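You operate a simulated robot arm through the tools that you are given. There is no shell and no other tool. Be economical: measure what you need, move in short steps, check, and stop when the job is done.

You run a simulated robot arm. Do the job below in one go: nothing can be reset, and whatever is moved stays where it is left.

JOB
Stack the tin that says "gold" from the top of the packing table on top of the tin that says "copper".
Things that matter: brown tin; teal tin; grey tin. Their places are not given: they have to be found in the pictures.

It is judged by the outcome, as a careful person would: the job done as asked, and still so three seconds after it is handed in. It fails if anything else is knocked over, pushed out of place, dropped, spilled or broken.

ROBOT AND FRAMES
A 6-joint arm with a two-finger parallel gripper, fixed in place. Base frame: the origin is at the foot of the arm, x ahead of it, y to its left, z up; the work surface is at about z = 0. Readings come in mm, degrees, newtons and seconds.
With the tool pointing down near the work surface it reaches from about 140 to 580 mm from the base axis. Its first joint turns from -66.0 to 66.0 degrees. Payload 2.1 kg.
The tool frame sits at the grasp point between the pads (the TCP): z along the fingers, y along the line on which they close. The tips reach 30 mm beyond it. The gripper opens to 94 mm. The fingers are 28 mm wide and 10 mm thick; the gripper's body (50 by 96 mm) begins 55 mm behind the TCP.
Orientation is that of the tool frame in the base frame, as [roll, pitch, yaw] about the fixed x, y, z axes, in that order (R = Rz(yaw) Ry(pitch) Rx(roll)). With the fingers straight down and closing along the base's y, the tool's x points along the base's -x, its y along +y and its z along -z.

CONTROLS
- The arm moves only by the tool move_arm. Its argument "moves" is a list that holds one entry, the list of rows, each a list of 7 numbers: the shift along the tool's x, y, z in mm, then the turn, a rotation vector about the tool's x, y, z in degrees, then the closure in counts, from 0 (fully open) to 255 (shut). In form: [[[x, y, z, rx, ry, rz, jaw], ...]]. A call has 1 to 10 rows; each row is the pose to reach, as a shift and turn from the pose commanded when the call began, along the tool's axes at that moment. Each row takes 0.2 s and may step no farther than 50 mm and 8.6 degrees from the row before; otherwise, or with a gripper value out of range, the whole call is refused. Where a pose cannot be reached the arm comes as near as it can. A force on the tool above 40 N (or 10 N above the force at the start of the call, whichever is more), or a blocked arm, ends the call early, and 0.2 s more pass. The fingers move at their own pace (about 72 mm/s each) and stop on an object; they squeeze with about 32 N. The grip force told is the motor's: it shows also when the fingers shut on nothing. Time passes only in rows, and 0.2 s behind the last, so rows that repeat a pose let the fingers close. The reply holds the time, the measured pose of the TCP, the force on the tool along the base axes, the opening and the grip force, in the units named above and with some noise, and new pictures: "views" is both (left out), scene, wrist or none.
- Cameras (640 x 400 px; columns grow to the right, rows downward): "scene" is fixed at [60.1, -373.3, 486.9]; the picture's right is [0.73, -0.68, 0.00], its down [-0.38, -0.41, -0.83] and it looks along [0.56, 0.61, -0.56] (base axes); focal length 252 px, centre (320, 200). "wrist" rides on the gripper at [-37, 0, -58] in the tool frame; the picture's right is [0.00, -1.00, 0.00], its down [0.97, 0.00, -0.24] and it looks along [0.24, 0.00, 0.97] (tool axes); focal length 218 px, centre (320, 200).
- pixel_to_xyz(camera, pixels): for up to 12 pixels [column, row] of the newest picture of that camera ("zoom" is the newest enlarged one), the place [x, y, z] in the base frame of the surface seen there, good to about 3 mm. The clock stands still meanwhile.
- enlarge(camera, box): a new picture of the part [left, top, right, bottom] of that camera's present view, enlarged. The clock stands still meanwhile.
- sign_off(): hands the job in; it is judged then, once.

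Keep the steps short. Do not move on a guess: measure, check each grasp and each placing, and mend mistakes. In all there are 60 turns and 120 pictures (those below and enlarged ones count). Leave the gripper open and the arm clear of the work at the hand-in unless told otherwise, and finish with a single line.

The tools are called after "Request:" as a command line: name --argument value ..., lists and objects as JSON in quotes. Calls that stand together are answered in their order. move_arm: Moves the arm, as the interface text tells. Its arguments: {"type":"object","properties":{"moves":{"type":"array"},"views":{"type":"string","enum":["both","scene","wrist","none"]}},"required":["moves"]} The other tools are called the same way: pixel_to_xyz (camera, pixels) gives the place of the surface under pixels of a picture; enlarge (camera, box) takes an enlarged picture of a part of a camera's view; sign_off () hands the job in.

At the start:

```text
time: 0.0
eef_pos: [250.6, -111.5, 354.9]
tool_rot: [180.0, -0.1, -179.9]
contact_force: [-0.5, -0.7, 0.3]
opening: 94.0
grasp_force: 0.1
```

scene: 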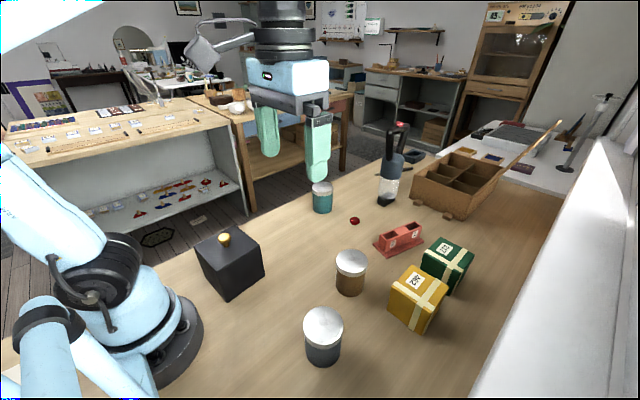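
wrist: 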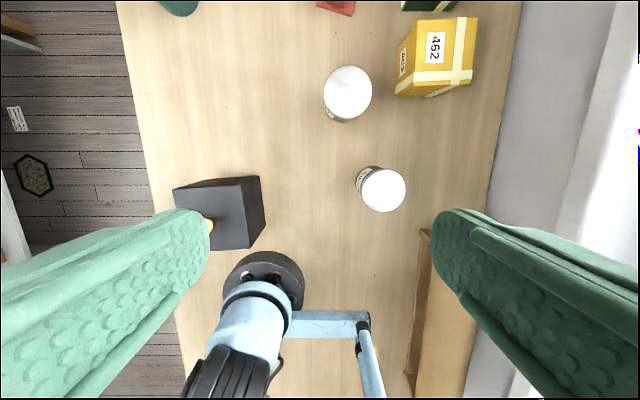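

I see three tins in the scene picture: teal (322,197), brown (350,272) and grey (322,337). I'll enlarge each one to read its label.

Request:
enlarge --camera "scene" --box '[280, 240, 400, 375]'

Request:
enlarge --camera "scene" --box '[290, 170, 354, 225]'

Request:
enlarge --camera "wrist" --box '[310, 55, 420, 225]'

Request:
pixel_to_xyz --camera "scene" --pixels '[[322, 186], [351, 262], [322, 327], [322, 208], [349, 288], [321, 357], [355, 221], [388, 204], [230, 265], [321, 180], [322, 150]]'

Request:
pixel_to_xyz --camera "wrist" --pixels '[[348, 91], [382, 190], [325, 91], [371, 91], [360, 190], [404, 190], [348, 68], [348, 114], [382, 170], [382, 210]]'

```text
2.96 times, centred on (340, 308) of scene
```

zoom: 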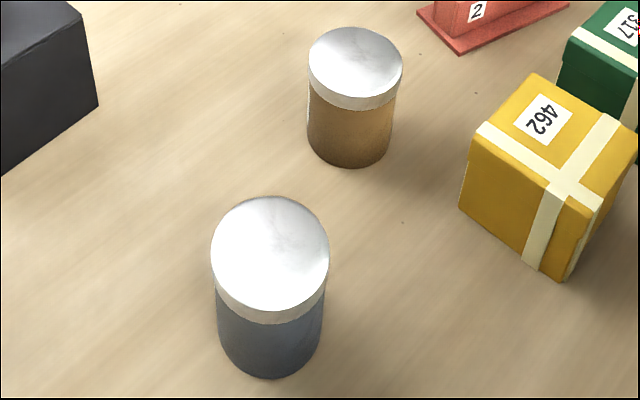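

```text
7.27 times, centred on (322, 198) of scene
```

zoom: 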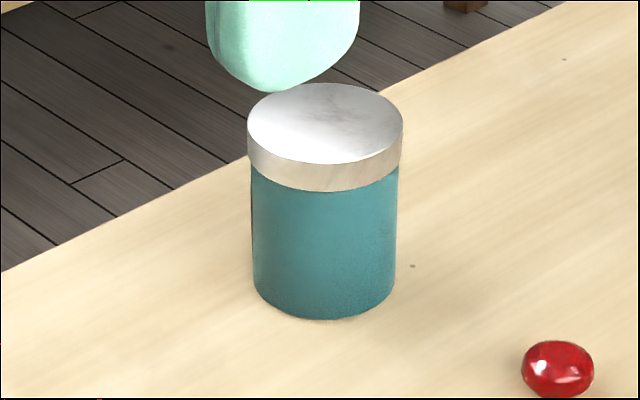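

```text
2.35 times, centred on (365, 140) of wrist
```

zoom: 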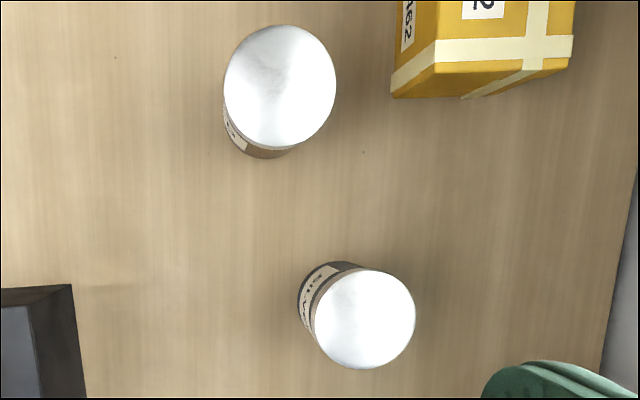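

```text
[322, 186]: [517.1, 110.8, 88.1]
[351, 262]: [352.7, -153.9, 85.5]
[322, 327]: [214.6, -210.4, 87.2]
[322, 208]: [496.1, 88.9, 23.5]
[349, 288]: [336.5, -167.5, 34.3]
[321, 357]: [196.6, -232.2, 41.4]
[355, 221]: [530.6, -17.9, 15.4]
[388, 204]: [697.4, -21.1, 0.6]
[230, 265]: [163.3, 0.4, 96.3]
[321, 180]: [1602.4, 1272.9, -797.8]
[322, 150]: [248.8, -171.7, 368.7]
```

```text
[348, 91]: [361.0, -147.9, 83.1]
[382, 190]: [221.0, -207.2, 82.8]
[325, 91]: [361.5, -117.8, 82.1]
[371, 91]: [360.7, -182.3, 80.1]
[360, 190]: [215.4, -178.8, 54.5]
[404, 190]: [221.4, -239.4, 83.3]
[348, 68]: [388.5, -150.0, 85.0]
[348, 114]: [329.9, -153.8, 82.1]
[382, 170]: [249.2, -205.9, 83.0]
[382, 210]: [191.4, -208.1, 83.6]
```

The grey tin's label starts "SILV…". The brown tin's label faces the arm, on its -x/+y side. I'll lower and tilt the gripper so the wrist camera looks forward at it.

Request:
move_arm --moves '[[[8, 8, 15, 0, -7.5, 0, 0], [16, 16, 30, 0, -15, 0, 0], [24, 24, 50, 0, -22.5, 0, 0], [32, 32, 70, 0, -30, 0, 0], [40, 42, 90, 0, -37.5, 0, 0], [50, 51, 110, 0, -45, 0, 0], [50, 51, 110, 0, -45, 0, 0]]]' --views "both"

```text
time: 1.6
eef_pos: [243.8, -110.6, 248.3]
tool_rot: [-180.0, 45.1, -179.9]
contact_force: [0.3, -0.3, 0.2]
opening: 93.9
grasp_force: 0.3
out of reach, approached as far as the arm can: row 5, 6, 7
```

scene: 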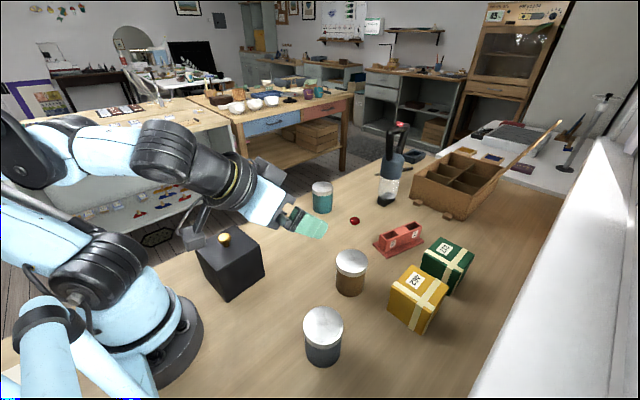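
wrist: 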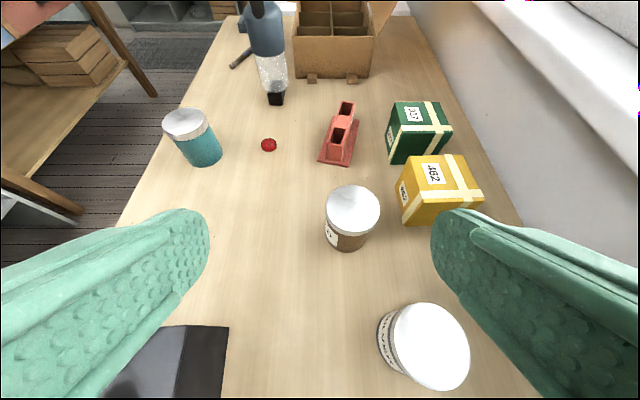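

Good view. I'll enlarge the brown, grey and teal tins here.

Request:
enlarge --camera "wrist" --box '[310, 180, 390, 255]'

Request:
enlarge --camera "wrist" --box '[370, 300, 430, 380]'

Request:
enlarge --camera "wrist" --box '[155, 100, 230, 170]'

```text
5.33 times, centred on (350, 218) of wrist
```

zoom: 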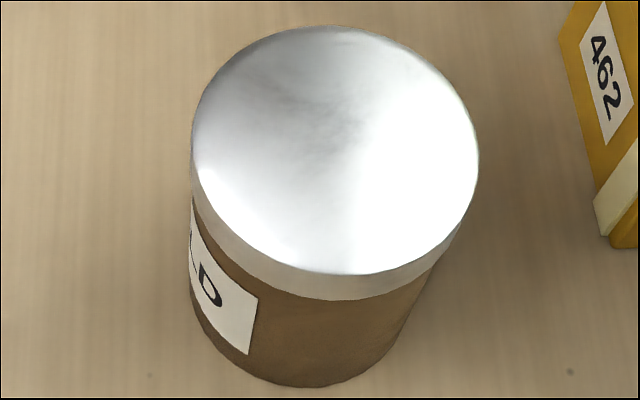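

```text
5.00 times, centred on (400, 340) of wrist
```

zoom: 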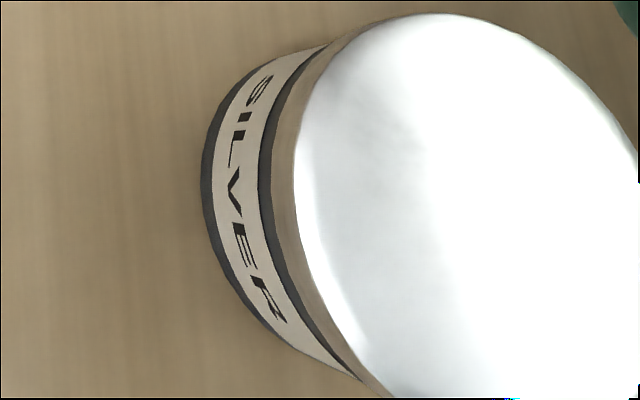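

```text
5.71 times, centred on (192, 135) of wrist
```

zoom: 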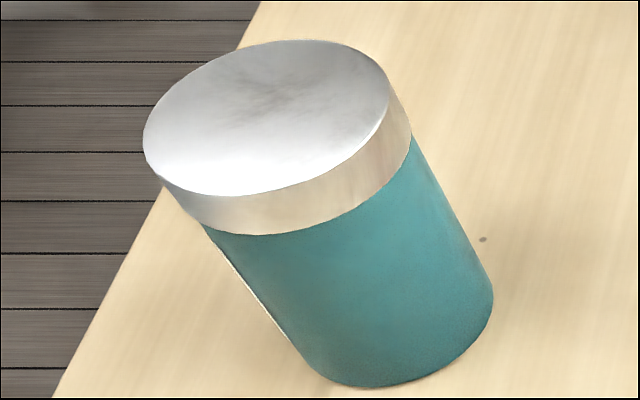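

Grey is "SILVER" and brown shows "…LD", so gold. Teal should be copper, but its label faces +y. I'll untilt while rising, then move to the far side of the teal tin to read it.

Request:
move_arm --moves '[[[-21, 0, 2, 0, 7.5, 0, 0], [-42, 0, 5, 0, 15, 0, 0], [-63, 0, 7, 0, 22.5, 0, 0], [-84, 0, 9, 0, 30, 0, 0], [-105, 0, 12, 0, 37.5, 0, 0], [-127, 0, 14, 0, 45, 0, 0], [-127, 0, 14, 0, 45, 0, 0]]]' --views "none"

```text
time: 3.2
eef_pos: [346.1, -107.3, 329.7]
tool_rot: [-179.9, 0.0, -180.0]
contact_force: [0.1, -0.3, -0.5]
opening: 94.2
grasp_force: 0.1
```

The gripper is vertical again at (346,-107,330). I'll move to about (430,200,315) to look at the teal tin's +y side.

Request:
move_arm --moves '[[[-10, 38, 2, 0, 0, 0, 0], [-20, 76, 4, 0, 0, 0, 0], [-30, 114, 6, 0, 0, 0, 0], [-40, 152, 8, 0, 0, 0, 0], [-50, 190, 10, 0, 0, 0, 0], [-60, 228, 12, 0, 0, 0, 0], [-72, 266, 14, 0, 0, 0, 0], [-84, 307, 15, 0, 0, 0, 0], [-84, 307, 15, 0, 0, 0, 0]]]' --views "wrist"

```text
time: 5.2
eef_pos: [430.2, 203.3, 308.2]
tool_rot: [180.0, -0.1, -179.9]
contact_force: [0.2, -0.6, -0.2]
opening: 94.2
grasp_force: 0.0
```

wrist: 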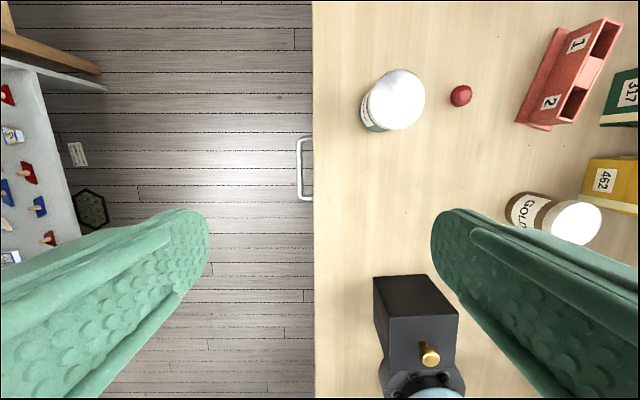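

The brown tin now reads "GOLD" at (525,210). I'll enlarge the teal tin and measure both tins.

Request:
enlarge --camera "wrist" --box '[350, 65, 430, 140]'

Request:
pixel_to_xyz --camera "wrist" --pixels '[[397, 100], [371, 100], [422, 100], [397, 73], [397, 127], [460, 96], [576, 223], [380, 80], [414, 120]]'

```text
5.33 times, centred on (390, 102) of wrist
```

zoom: 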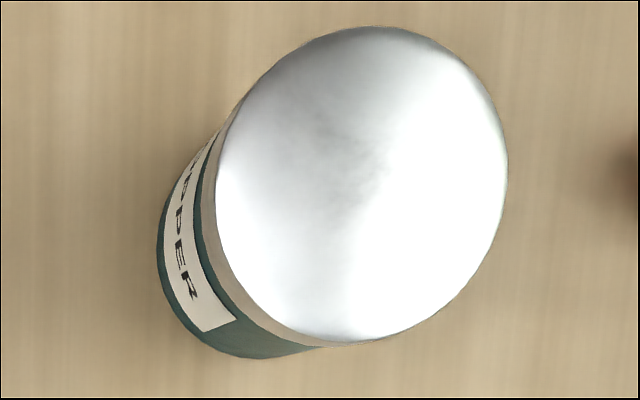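

```text
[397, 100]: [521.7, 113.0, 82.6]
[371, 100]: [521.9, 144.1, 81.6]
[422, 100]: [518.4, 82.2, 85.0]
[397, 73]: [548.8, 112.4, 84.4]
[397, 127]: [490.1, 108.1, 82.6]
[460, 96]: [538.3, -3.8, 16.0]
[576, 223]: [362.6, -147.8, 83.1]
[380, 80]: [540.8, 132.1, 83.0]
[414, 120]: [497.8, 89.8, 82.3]
```

Teal reads "…PPER", so it's copper, centred near (520,113) with its top at 83. Gold is near (360,-150). I'll move above gold to measure its centre precisely.

Request:
move_arm --moves '[[[8, -39, 0, 0, 0, 0, 0], [16, -78, 0, 0, 0, 0, 0], [24, -117, 0, 0, 0, 0, 0], [32, -156, 0, 0, 0, 0, 0], [40, -195, 0, 0, 0, 0, 0], [48, -234, 0, 0, 0, 0, 0], [56, -273, 0, 0, 0, 0, 0], [64, -313, 0, 0, 0, 0, 0], [70, -353, 0, 0, 0, 0, 0], [70, -353, 60, 0, 0, 0, 0]]]' --views "wrist"

```text
refused: row 10 steps farther than a row can; nothing moved
```

The last row stepped too far, so I'll shorten it and send the rest unchanged.

Request:
move_arm --moves '[[[8, -39, 0, 0, 0, 0, 0], [16, -78, 0, 0, 0, 0, 0], [24, -117, 0, 0, 0, 0, 0], [32, -156, 0, 0, 0, 0, 0], [40, -195, 0, 0, 0, 0, 0], [48, -234, 0, 0, 0, 0, 0], [56, -273, 0, 0, 0, 0, 0], [64, -313, 10, 0, 0, 0, 0], [70, -353, 40, 0, 0, 0, 0], [70, -353, 60, 0, 0, 0, 0]]]' --views "wrist"

```text
refused: row 9 steps farther than a row can; nothing moved
```

Row 9 comes to 50.4 mm, still over the limit. I'll reduce its downward step.

Request:
move_arm --moves '[[[8, -39, 0, 0, 0, 0, 0], [16, -78, 0, 0, 0, 0, 0], [24, -117, 0, 0, 0, 0, 0], [32, -156, 0, 0, 0, 0, 0], [40, -195, 0, 0, 0, 0, 0], [48, -234, 0, 0, 0, 0, 0], [56, -273, 0, 0, 0, 0, 0], [64, -313, 10, 0, 0, 0, 0], [70, -353, 25, 0, 0, 0, 0], [70, -353, 60, 0, 0, 0, 0]]]' --views "wrist"

```text
time: 7.4
eef_pos: [360.3, -154.3, 253.2]
tool_rot: [179.9, 0.0, 180.0]
contact_force: [0.8, 0.6, -0.5]
opening: 93.7
grasp_force: 0.0
```

wrist: 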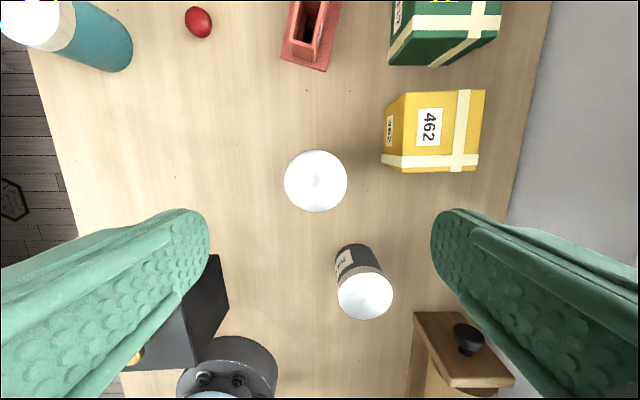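

Gold's lid spans columns 284–348 and rows 150–212. I'll measure its rim and the nearest corner of the yellow box.

Request:
pixel_to_xyz --camera "wrist" --pixels '[[316, 181], [287, 181], [345, 181], [316, 153], [316, 209], [383, 166], [392, 170], [383, 160], [472, 171], [360, 262], [296, 161], [336, 202]]'

```text
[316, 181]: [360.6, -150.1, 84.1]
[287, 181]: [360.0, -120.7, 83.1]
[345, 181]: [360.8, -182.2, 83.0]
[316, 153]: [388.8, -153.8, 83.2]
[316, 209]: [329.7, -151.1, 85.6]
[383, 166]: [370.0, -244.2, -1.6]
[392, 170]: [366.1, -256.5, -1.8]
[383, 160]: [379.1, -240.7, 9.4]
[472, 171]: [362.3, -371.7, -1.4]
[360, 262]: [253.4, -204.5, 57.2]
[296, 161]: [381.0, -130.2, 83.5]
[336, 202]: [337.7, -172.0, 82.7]
```

Gold's centre is (360,-151), about 64 wide, with a 33 mm gap from the finger to the yellow box. I'll shift +3 in y and descend to TCP z≈50.

Request:
move_arm --moves '[[[0, 3, 40, 0, 0, 0, 0], [0, 3, 80, 0, 0, 0, 0], [0, 3, 110, 0, 0, 0, 0], [0, 3, 135, 0, 0, 0, 0], [0, 3, 160, 0, 0, 0, 0], [0, 3, 180, 0, 0, 0, 0], [0, 3, 195, 0, 0, 0, 0], [0, 3, 203, 0, 0, 0, 0], [0, 3, 203, 0, 0, 0, 0]]]' --views "both"

```text
time: 9.4
eef_pos: [358.9, -149.6, 50.0]
tool_rot: [179.9, 0.0, -180.0]
contact_force: [-0.3, 0.2, -0.7]
opening: 94.1
grasp_force: 0.1
```

scene: 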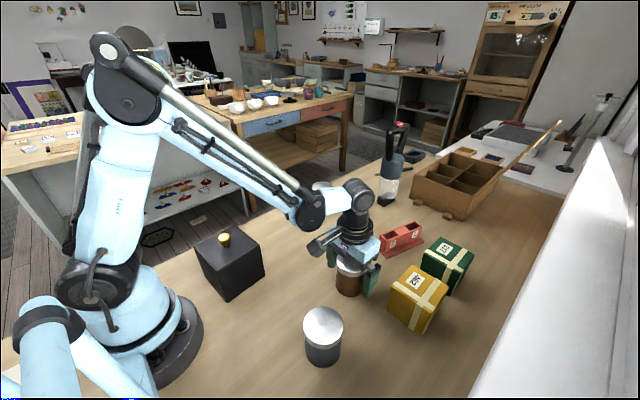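
wrist: 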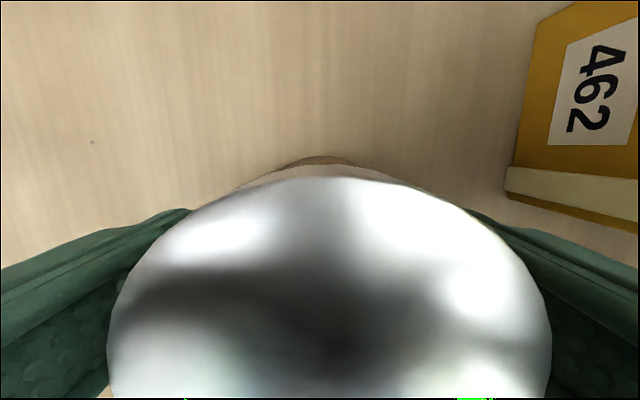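

The tin sits centred between the fingers and there's no contact force. I'll close on it.

Request:
move_arm --moves '[[[0, 0, 0, 0, 0, 0, 100], [0, 0, 0, 0, 0, 0, 200], [0, 0, 0, 0, 0, 0, 255], [0, 0, 0, 0, 0, 0, 255], [0, 0, 0, 0, 0, 0, 255]]]' --views "none"

```text
time: 10.6
eef_pos: [359.7, -148.3, 49.8]
tool_rot: [-180.0, 0.0, 180.0]
contact_force: [0.0, 0.1, -0.5]
opening: 65.8
grasp_force: 31.9
```

It's gripped: opening 65.8 mm at 32 N. I'll lift it slowly and check.

Request:
move_arm --moves '[[[0, 0, -10, 0, 0, 0, 255], [0, 0, -30, 0, 0, 0, 255], [0, 0, -60, 0, 0, 0, 255], [0, 0, -95, 0, 0, 0, 255], [0, 0, -130, 0, 0, 0, 255], [0, 0, -160, 0, 0, 0, 255], [0, 0, -160, 0, 0, 0, 255]]]' --views "both"

```text
time: 12.2
eef_pos: [361.1, -150.7, 208.8]
tool_rot: [179.9, -0.1, 180.0]
contact_force: [0.7, -0.8, -2.3]
opening: 66.2
grasp_force: 32.1
```

scene: 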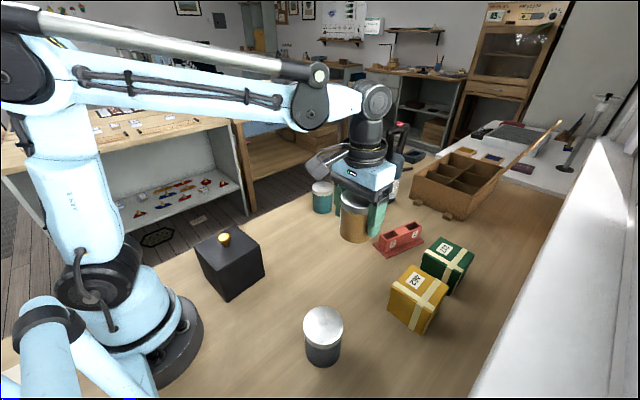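
wrist: 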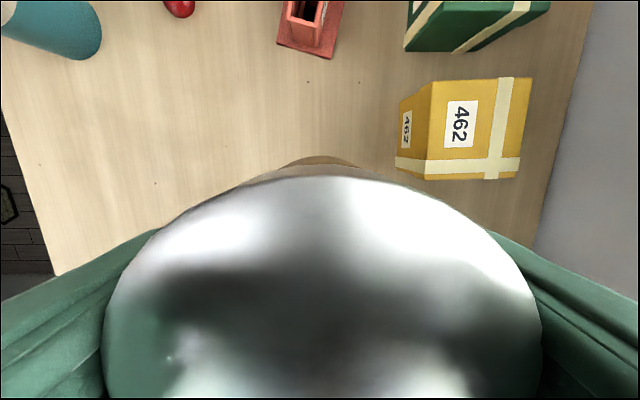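

Gold is held securely and upright. I'll carry it at this height (tin bottom about z 159) to above copper at (519.5,112).

Request:
move_arm --moves '[[[-18, 29, 0, 0, 0, 0, 255], [-36, 58, 0, 0, 0, 0, 255], [-54, 88, 0, 0, 0, 0, 255], [-72, 118, 0, 0, 0, 0, 255], [-90, 148, 0, 0, 0, 0, 255], [-108, 178, 0, 0, 0, 0, 255], [-126, 208, 0, 0, 0, 0, 255], [-144, 238, 0, 0, 0, 0, 255], [-159, 262, 0, 0, 0, 0, 255], [-159, 262, 0, 0, 0, 0, 255]]]' --views "both"

```text
time: 14.4
eef_pos: [515.9, 110.1, 209.0]
tool_rot: [-179.9, 0.0, 180.0]
contact_force: [-0.1, 0.5, -1.6]
opening: 66.0
grasp_force: 32.1
```

scene: 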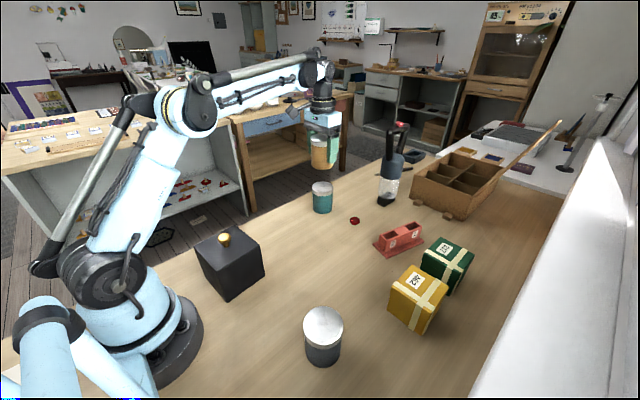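
wrist: 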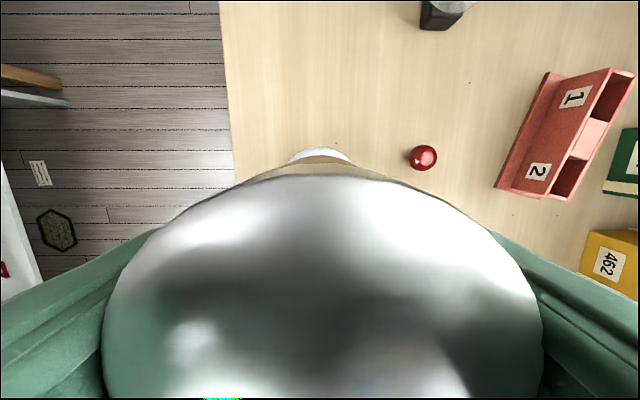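

The measured pose is (516,110). I'll correct by about 3 mm in x and 1.5 in y and lower until the tin bottom is about 11 mm above copper's lid, then check.

Request:
move_arm --moves '[[[-3, 1.5, 15, 0, 0, 0, 255], [-3, 1.5, 35, 0, 0, 0, 255], [-3, 1.5, 50, 0, 0, 0, 255], [-3, 1.5, 64, 0, 0, 0, 255], [-3, 1.5, 64, 0, 0, 0, 255]]]' --views "both"

Request:
enlarge --camera "scene" --box '[280, 130, 370, 220]'

Request:
move_arm --moves '[[[0, 0, 0, 0, 0, 0, 255]]]' --views "none"

```text
time: 15.6
eef_pos: [522.5, 110.3, 146.6]
tool_rot: [-180.0, 0.0, 180.0]
contact_force: [-0.5, -0.7, -1.7]
opening: 66.0
grasp_force: 31.7
```

scene: 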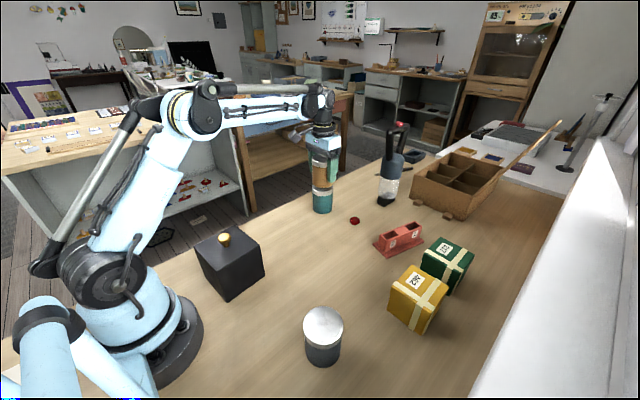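
wrist: 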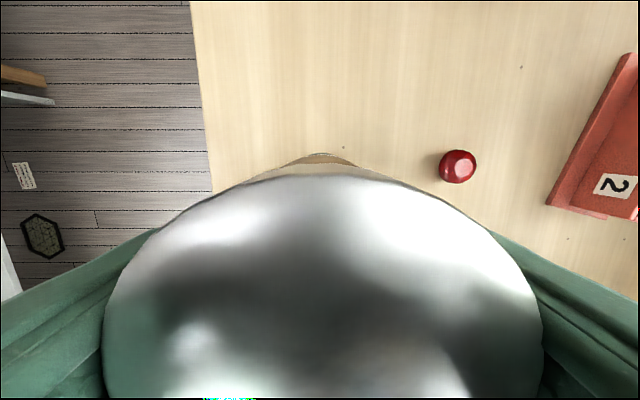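

```text
4.44 times, centred on (325, 175) of scene
```

zoom: 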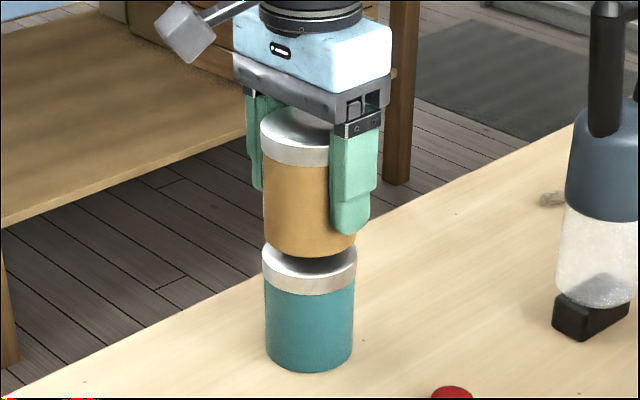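

```text
time: 16.0
eef_pos: [521.6, 111.7, 145.6]
tool_rot: [180.0, 0.0, 179.9]
contact_force: [-0.4, 0.6, -2.6]
opening: 65.9
grasp_force: 31.0
```

Gold lines up with copper: both edges fall at columns ~262–357 in the enlarged view. TCP is near (522,111). I'll shift -1.5 in x and lower in small steps, watching the force.

Request:
move_arm --moves '[[[1.5, 0, 3, 0, 0, 0, 255], [1.5, 0, 6, 0, 0, 0, 255], [1.5, 0, 8, 0, 0, 0, 255], [1.5, 0, 9.5, 0, 0, 0, 255], [1.5, 0, 10.5, 0, 0, 0, 255], [1.5, 0, 10.5, 0, 0, 0, 255]]]' --views "none"

Request:
enlarge --camera "scene" --box '[290, 150, 360, 220]'

```text
time: 17.4
eef_pos: [519.2, 112.4, 135.6]
tool_rot: [-179.9, 0.0, 179.9]
contact_force: [-0.3, 0.0, 9.4]
opening: 66.1
grasp_force: 32.1
```

```text
5.71 times, centred on (325, 185) of scene
```

zoom: 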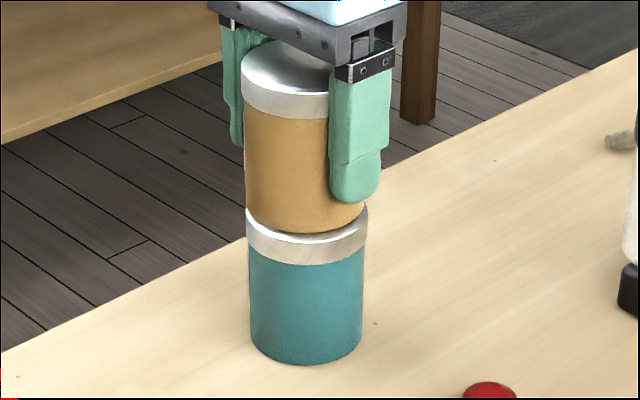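

Force is now 9.4 N upward and the view shows gold resting on copper's lid, aligned. I'll open the fingers in place.

Request:
move_arm --moves '[[[0, 0, 0, 0, 0, 0, 72], [0, 0, 0, 0, 0, 0, 50], [0, 0, 0, 0, 0, 0, 20], [0, 0, 0, 0, 0, 0, 0], [0, 0, 0, 0, 0, 0, 0]]]' --views "wrist"

```text
time: 18.6
eef_pos: [519.8, 112.8, 136.5]
tool_rot: [179.9, 0.0, -179.9]
contact_force: [0.0, 0.1, -0.4]
opening: 94.1
grasp_force: 0.0
```

wrist: 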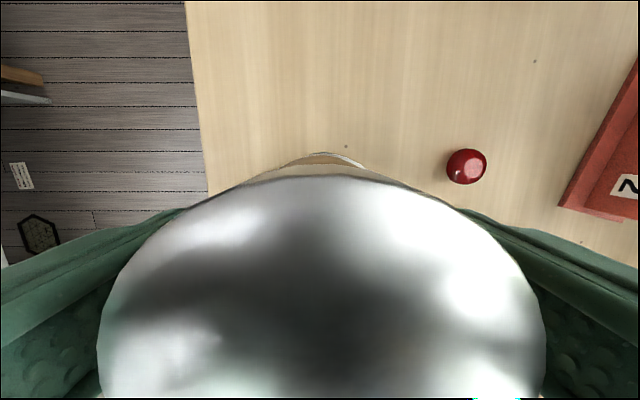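

The fingers are open and clear on both sides, and the tin stands still. I'll rise straight up.

Request:
move_arm --moves '[[[0, 0, -10, 0, 0, 0, 0], [0, 0, -30, 0, 0, 0, 0], [0, 0, -55, 0, 0, 0, 0], [0, 0, -85, 0, 0, 0, 0], [10, 0, -120, 0, 0, 0, 0], [40, 0, -150, 0, 0, 0, 0], [80, 0, -165, 0, 0, 0, 0], [120, 0, -170, 0, 0, 0, 0], [120, 0, -170, 0, 0, 0, 0]]]' --views "both"

Request:
enlarge --camera "scene" --box '[280, 130, 370, 220]'

```text
time: 20.6
eef_pos: [401.4, 112.2, 303.1]
tool_rot: [180.0, 0.0, -180.0]
contact_force: [0.4, -0.1, -0.6]
opening: 94.1
grasp_force: 0.0
```

scene: 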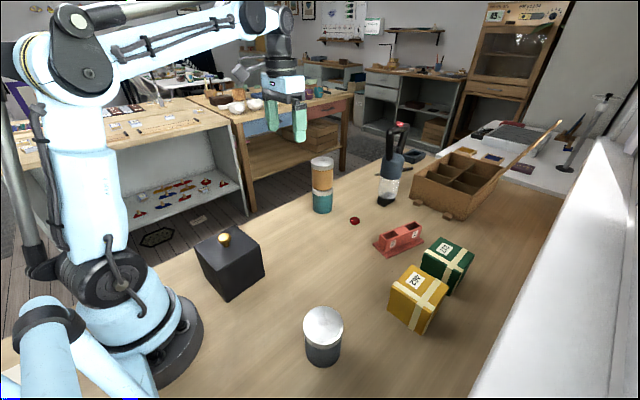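
wrist: 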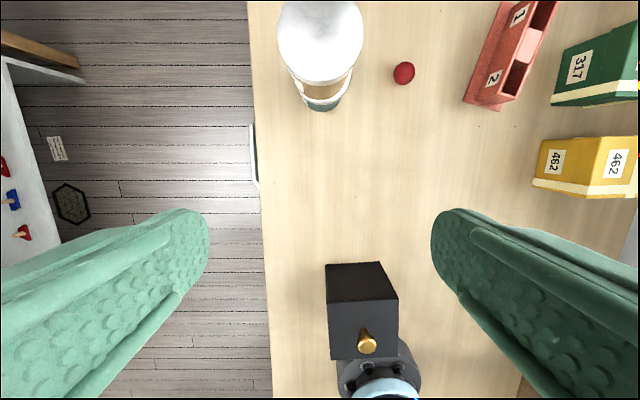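

```text
4.44 times, centred on (325, 175) of scene
```

zoom: 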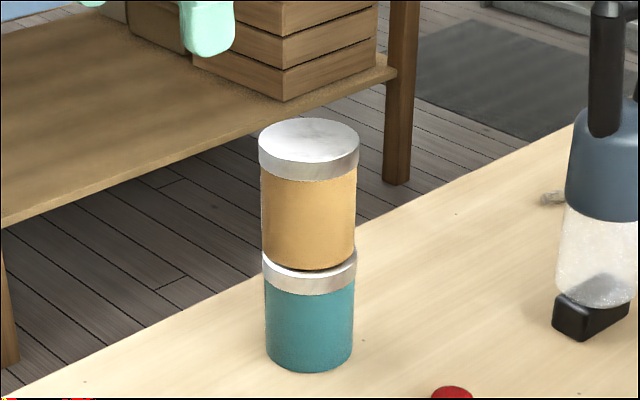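

Gold stands level and centred on copper, nothing else has moved, and the arm is clear with the gripper open. I'll hand it in.

Request:
sign_off

```text
The job is handed in.
```

The gold tin is stacked on top of the copper tin, and the job is handed in.
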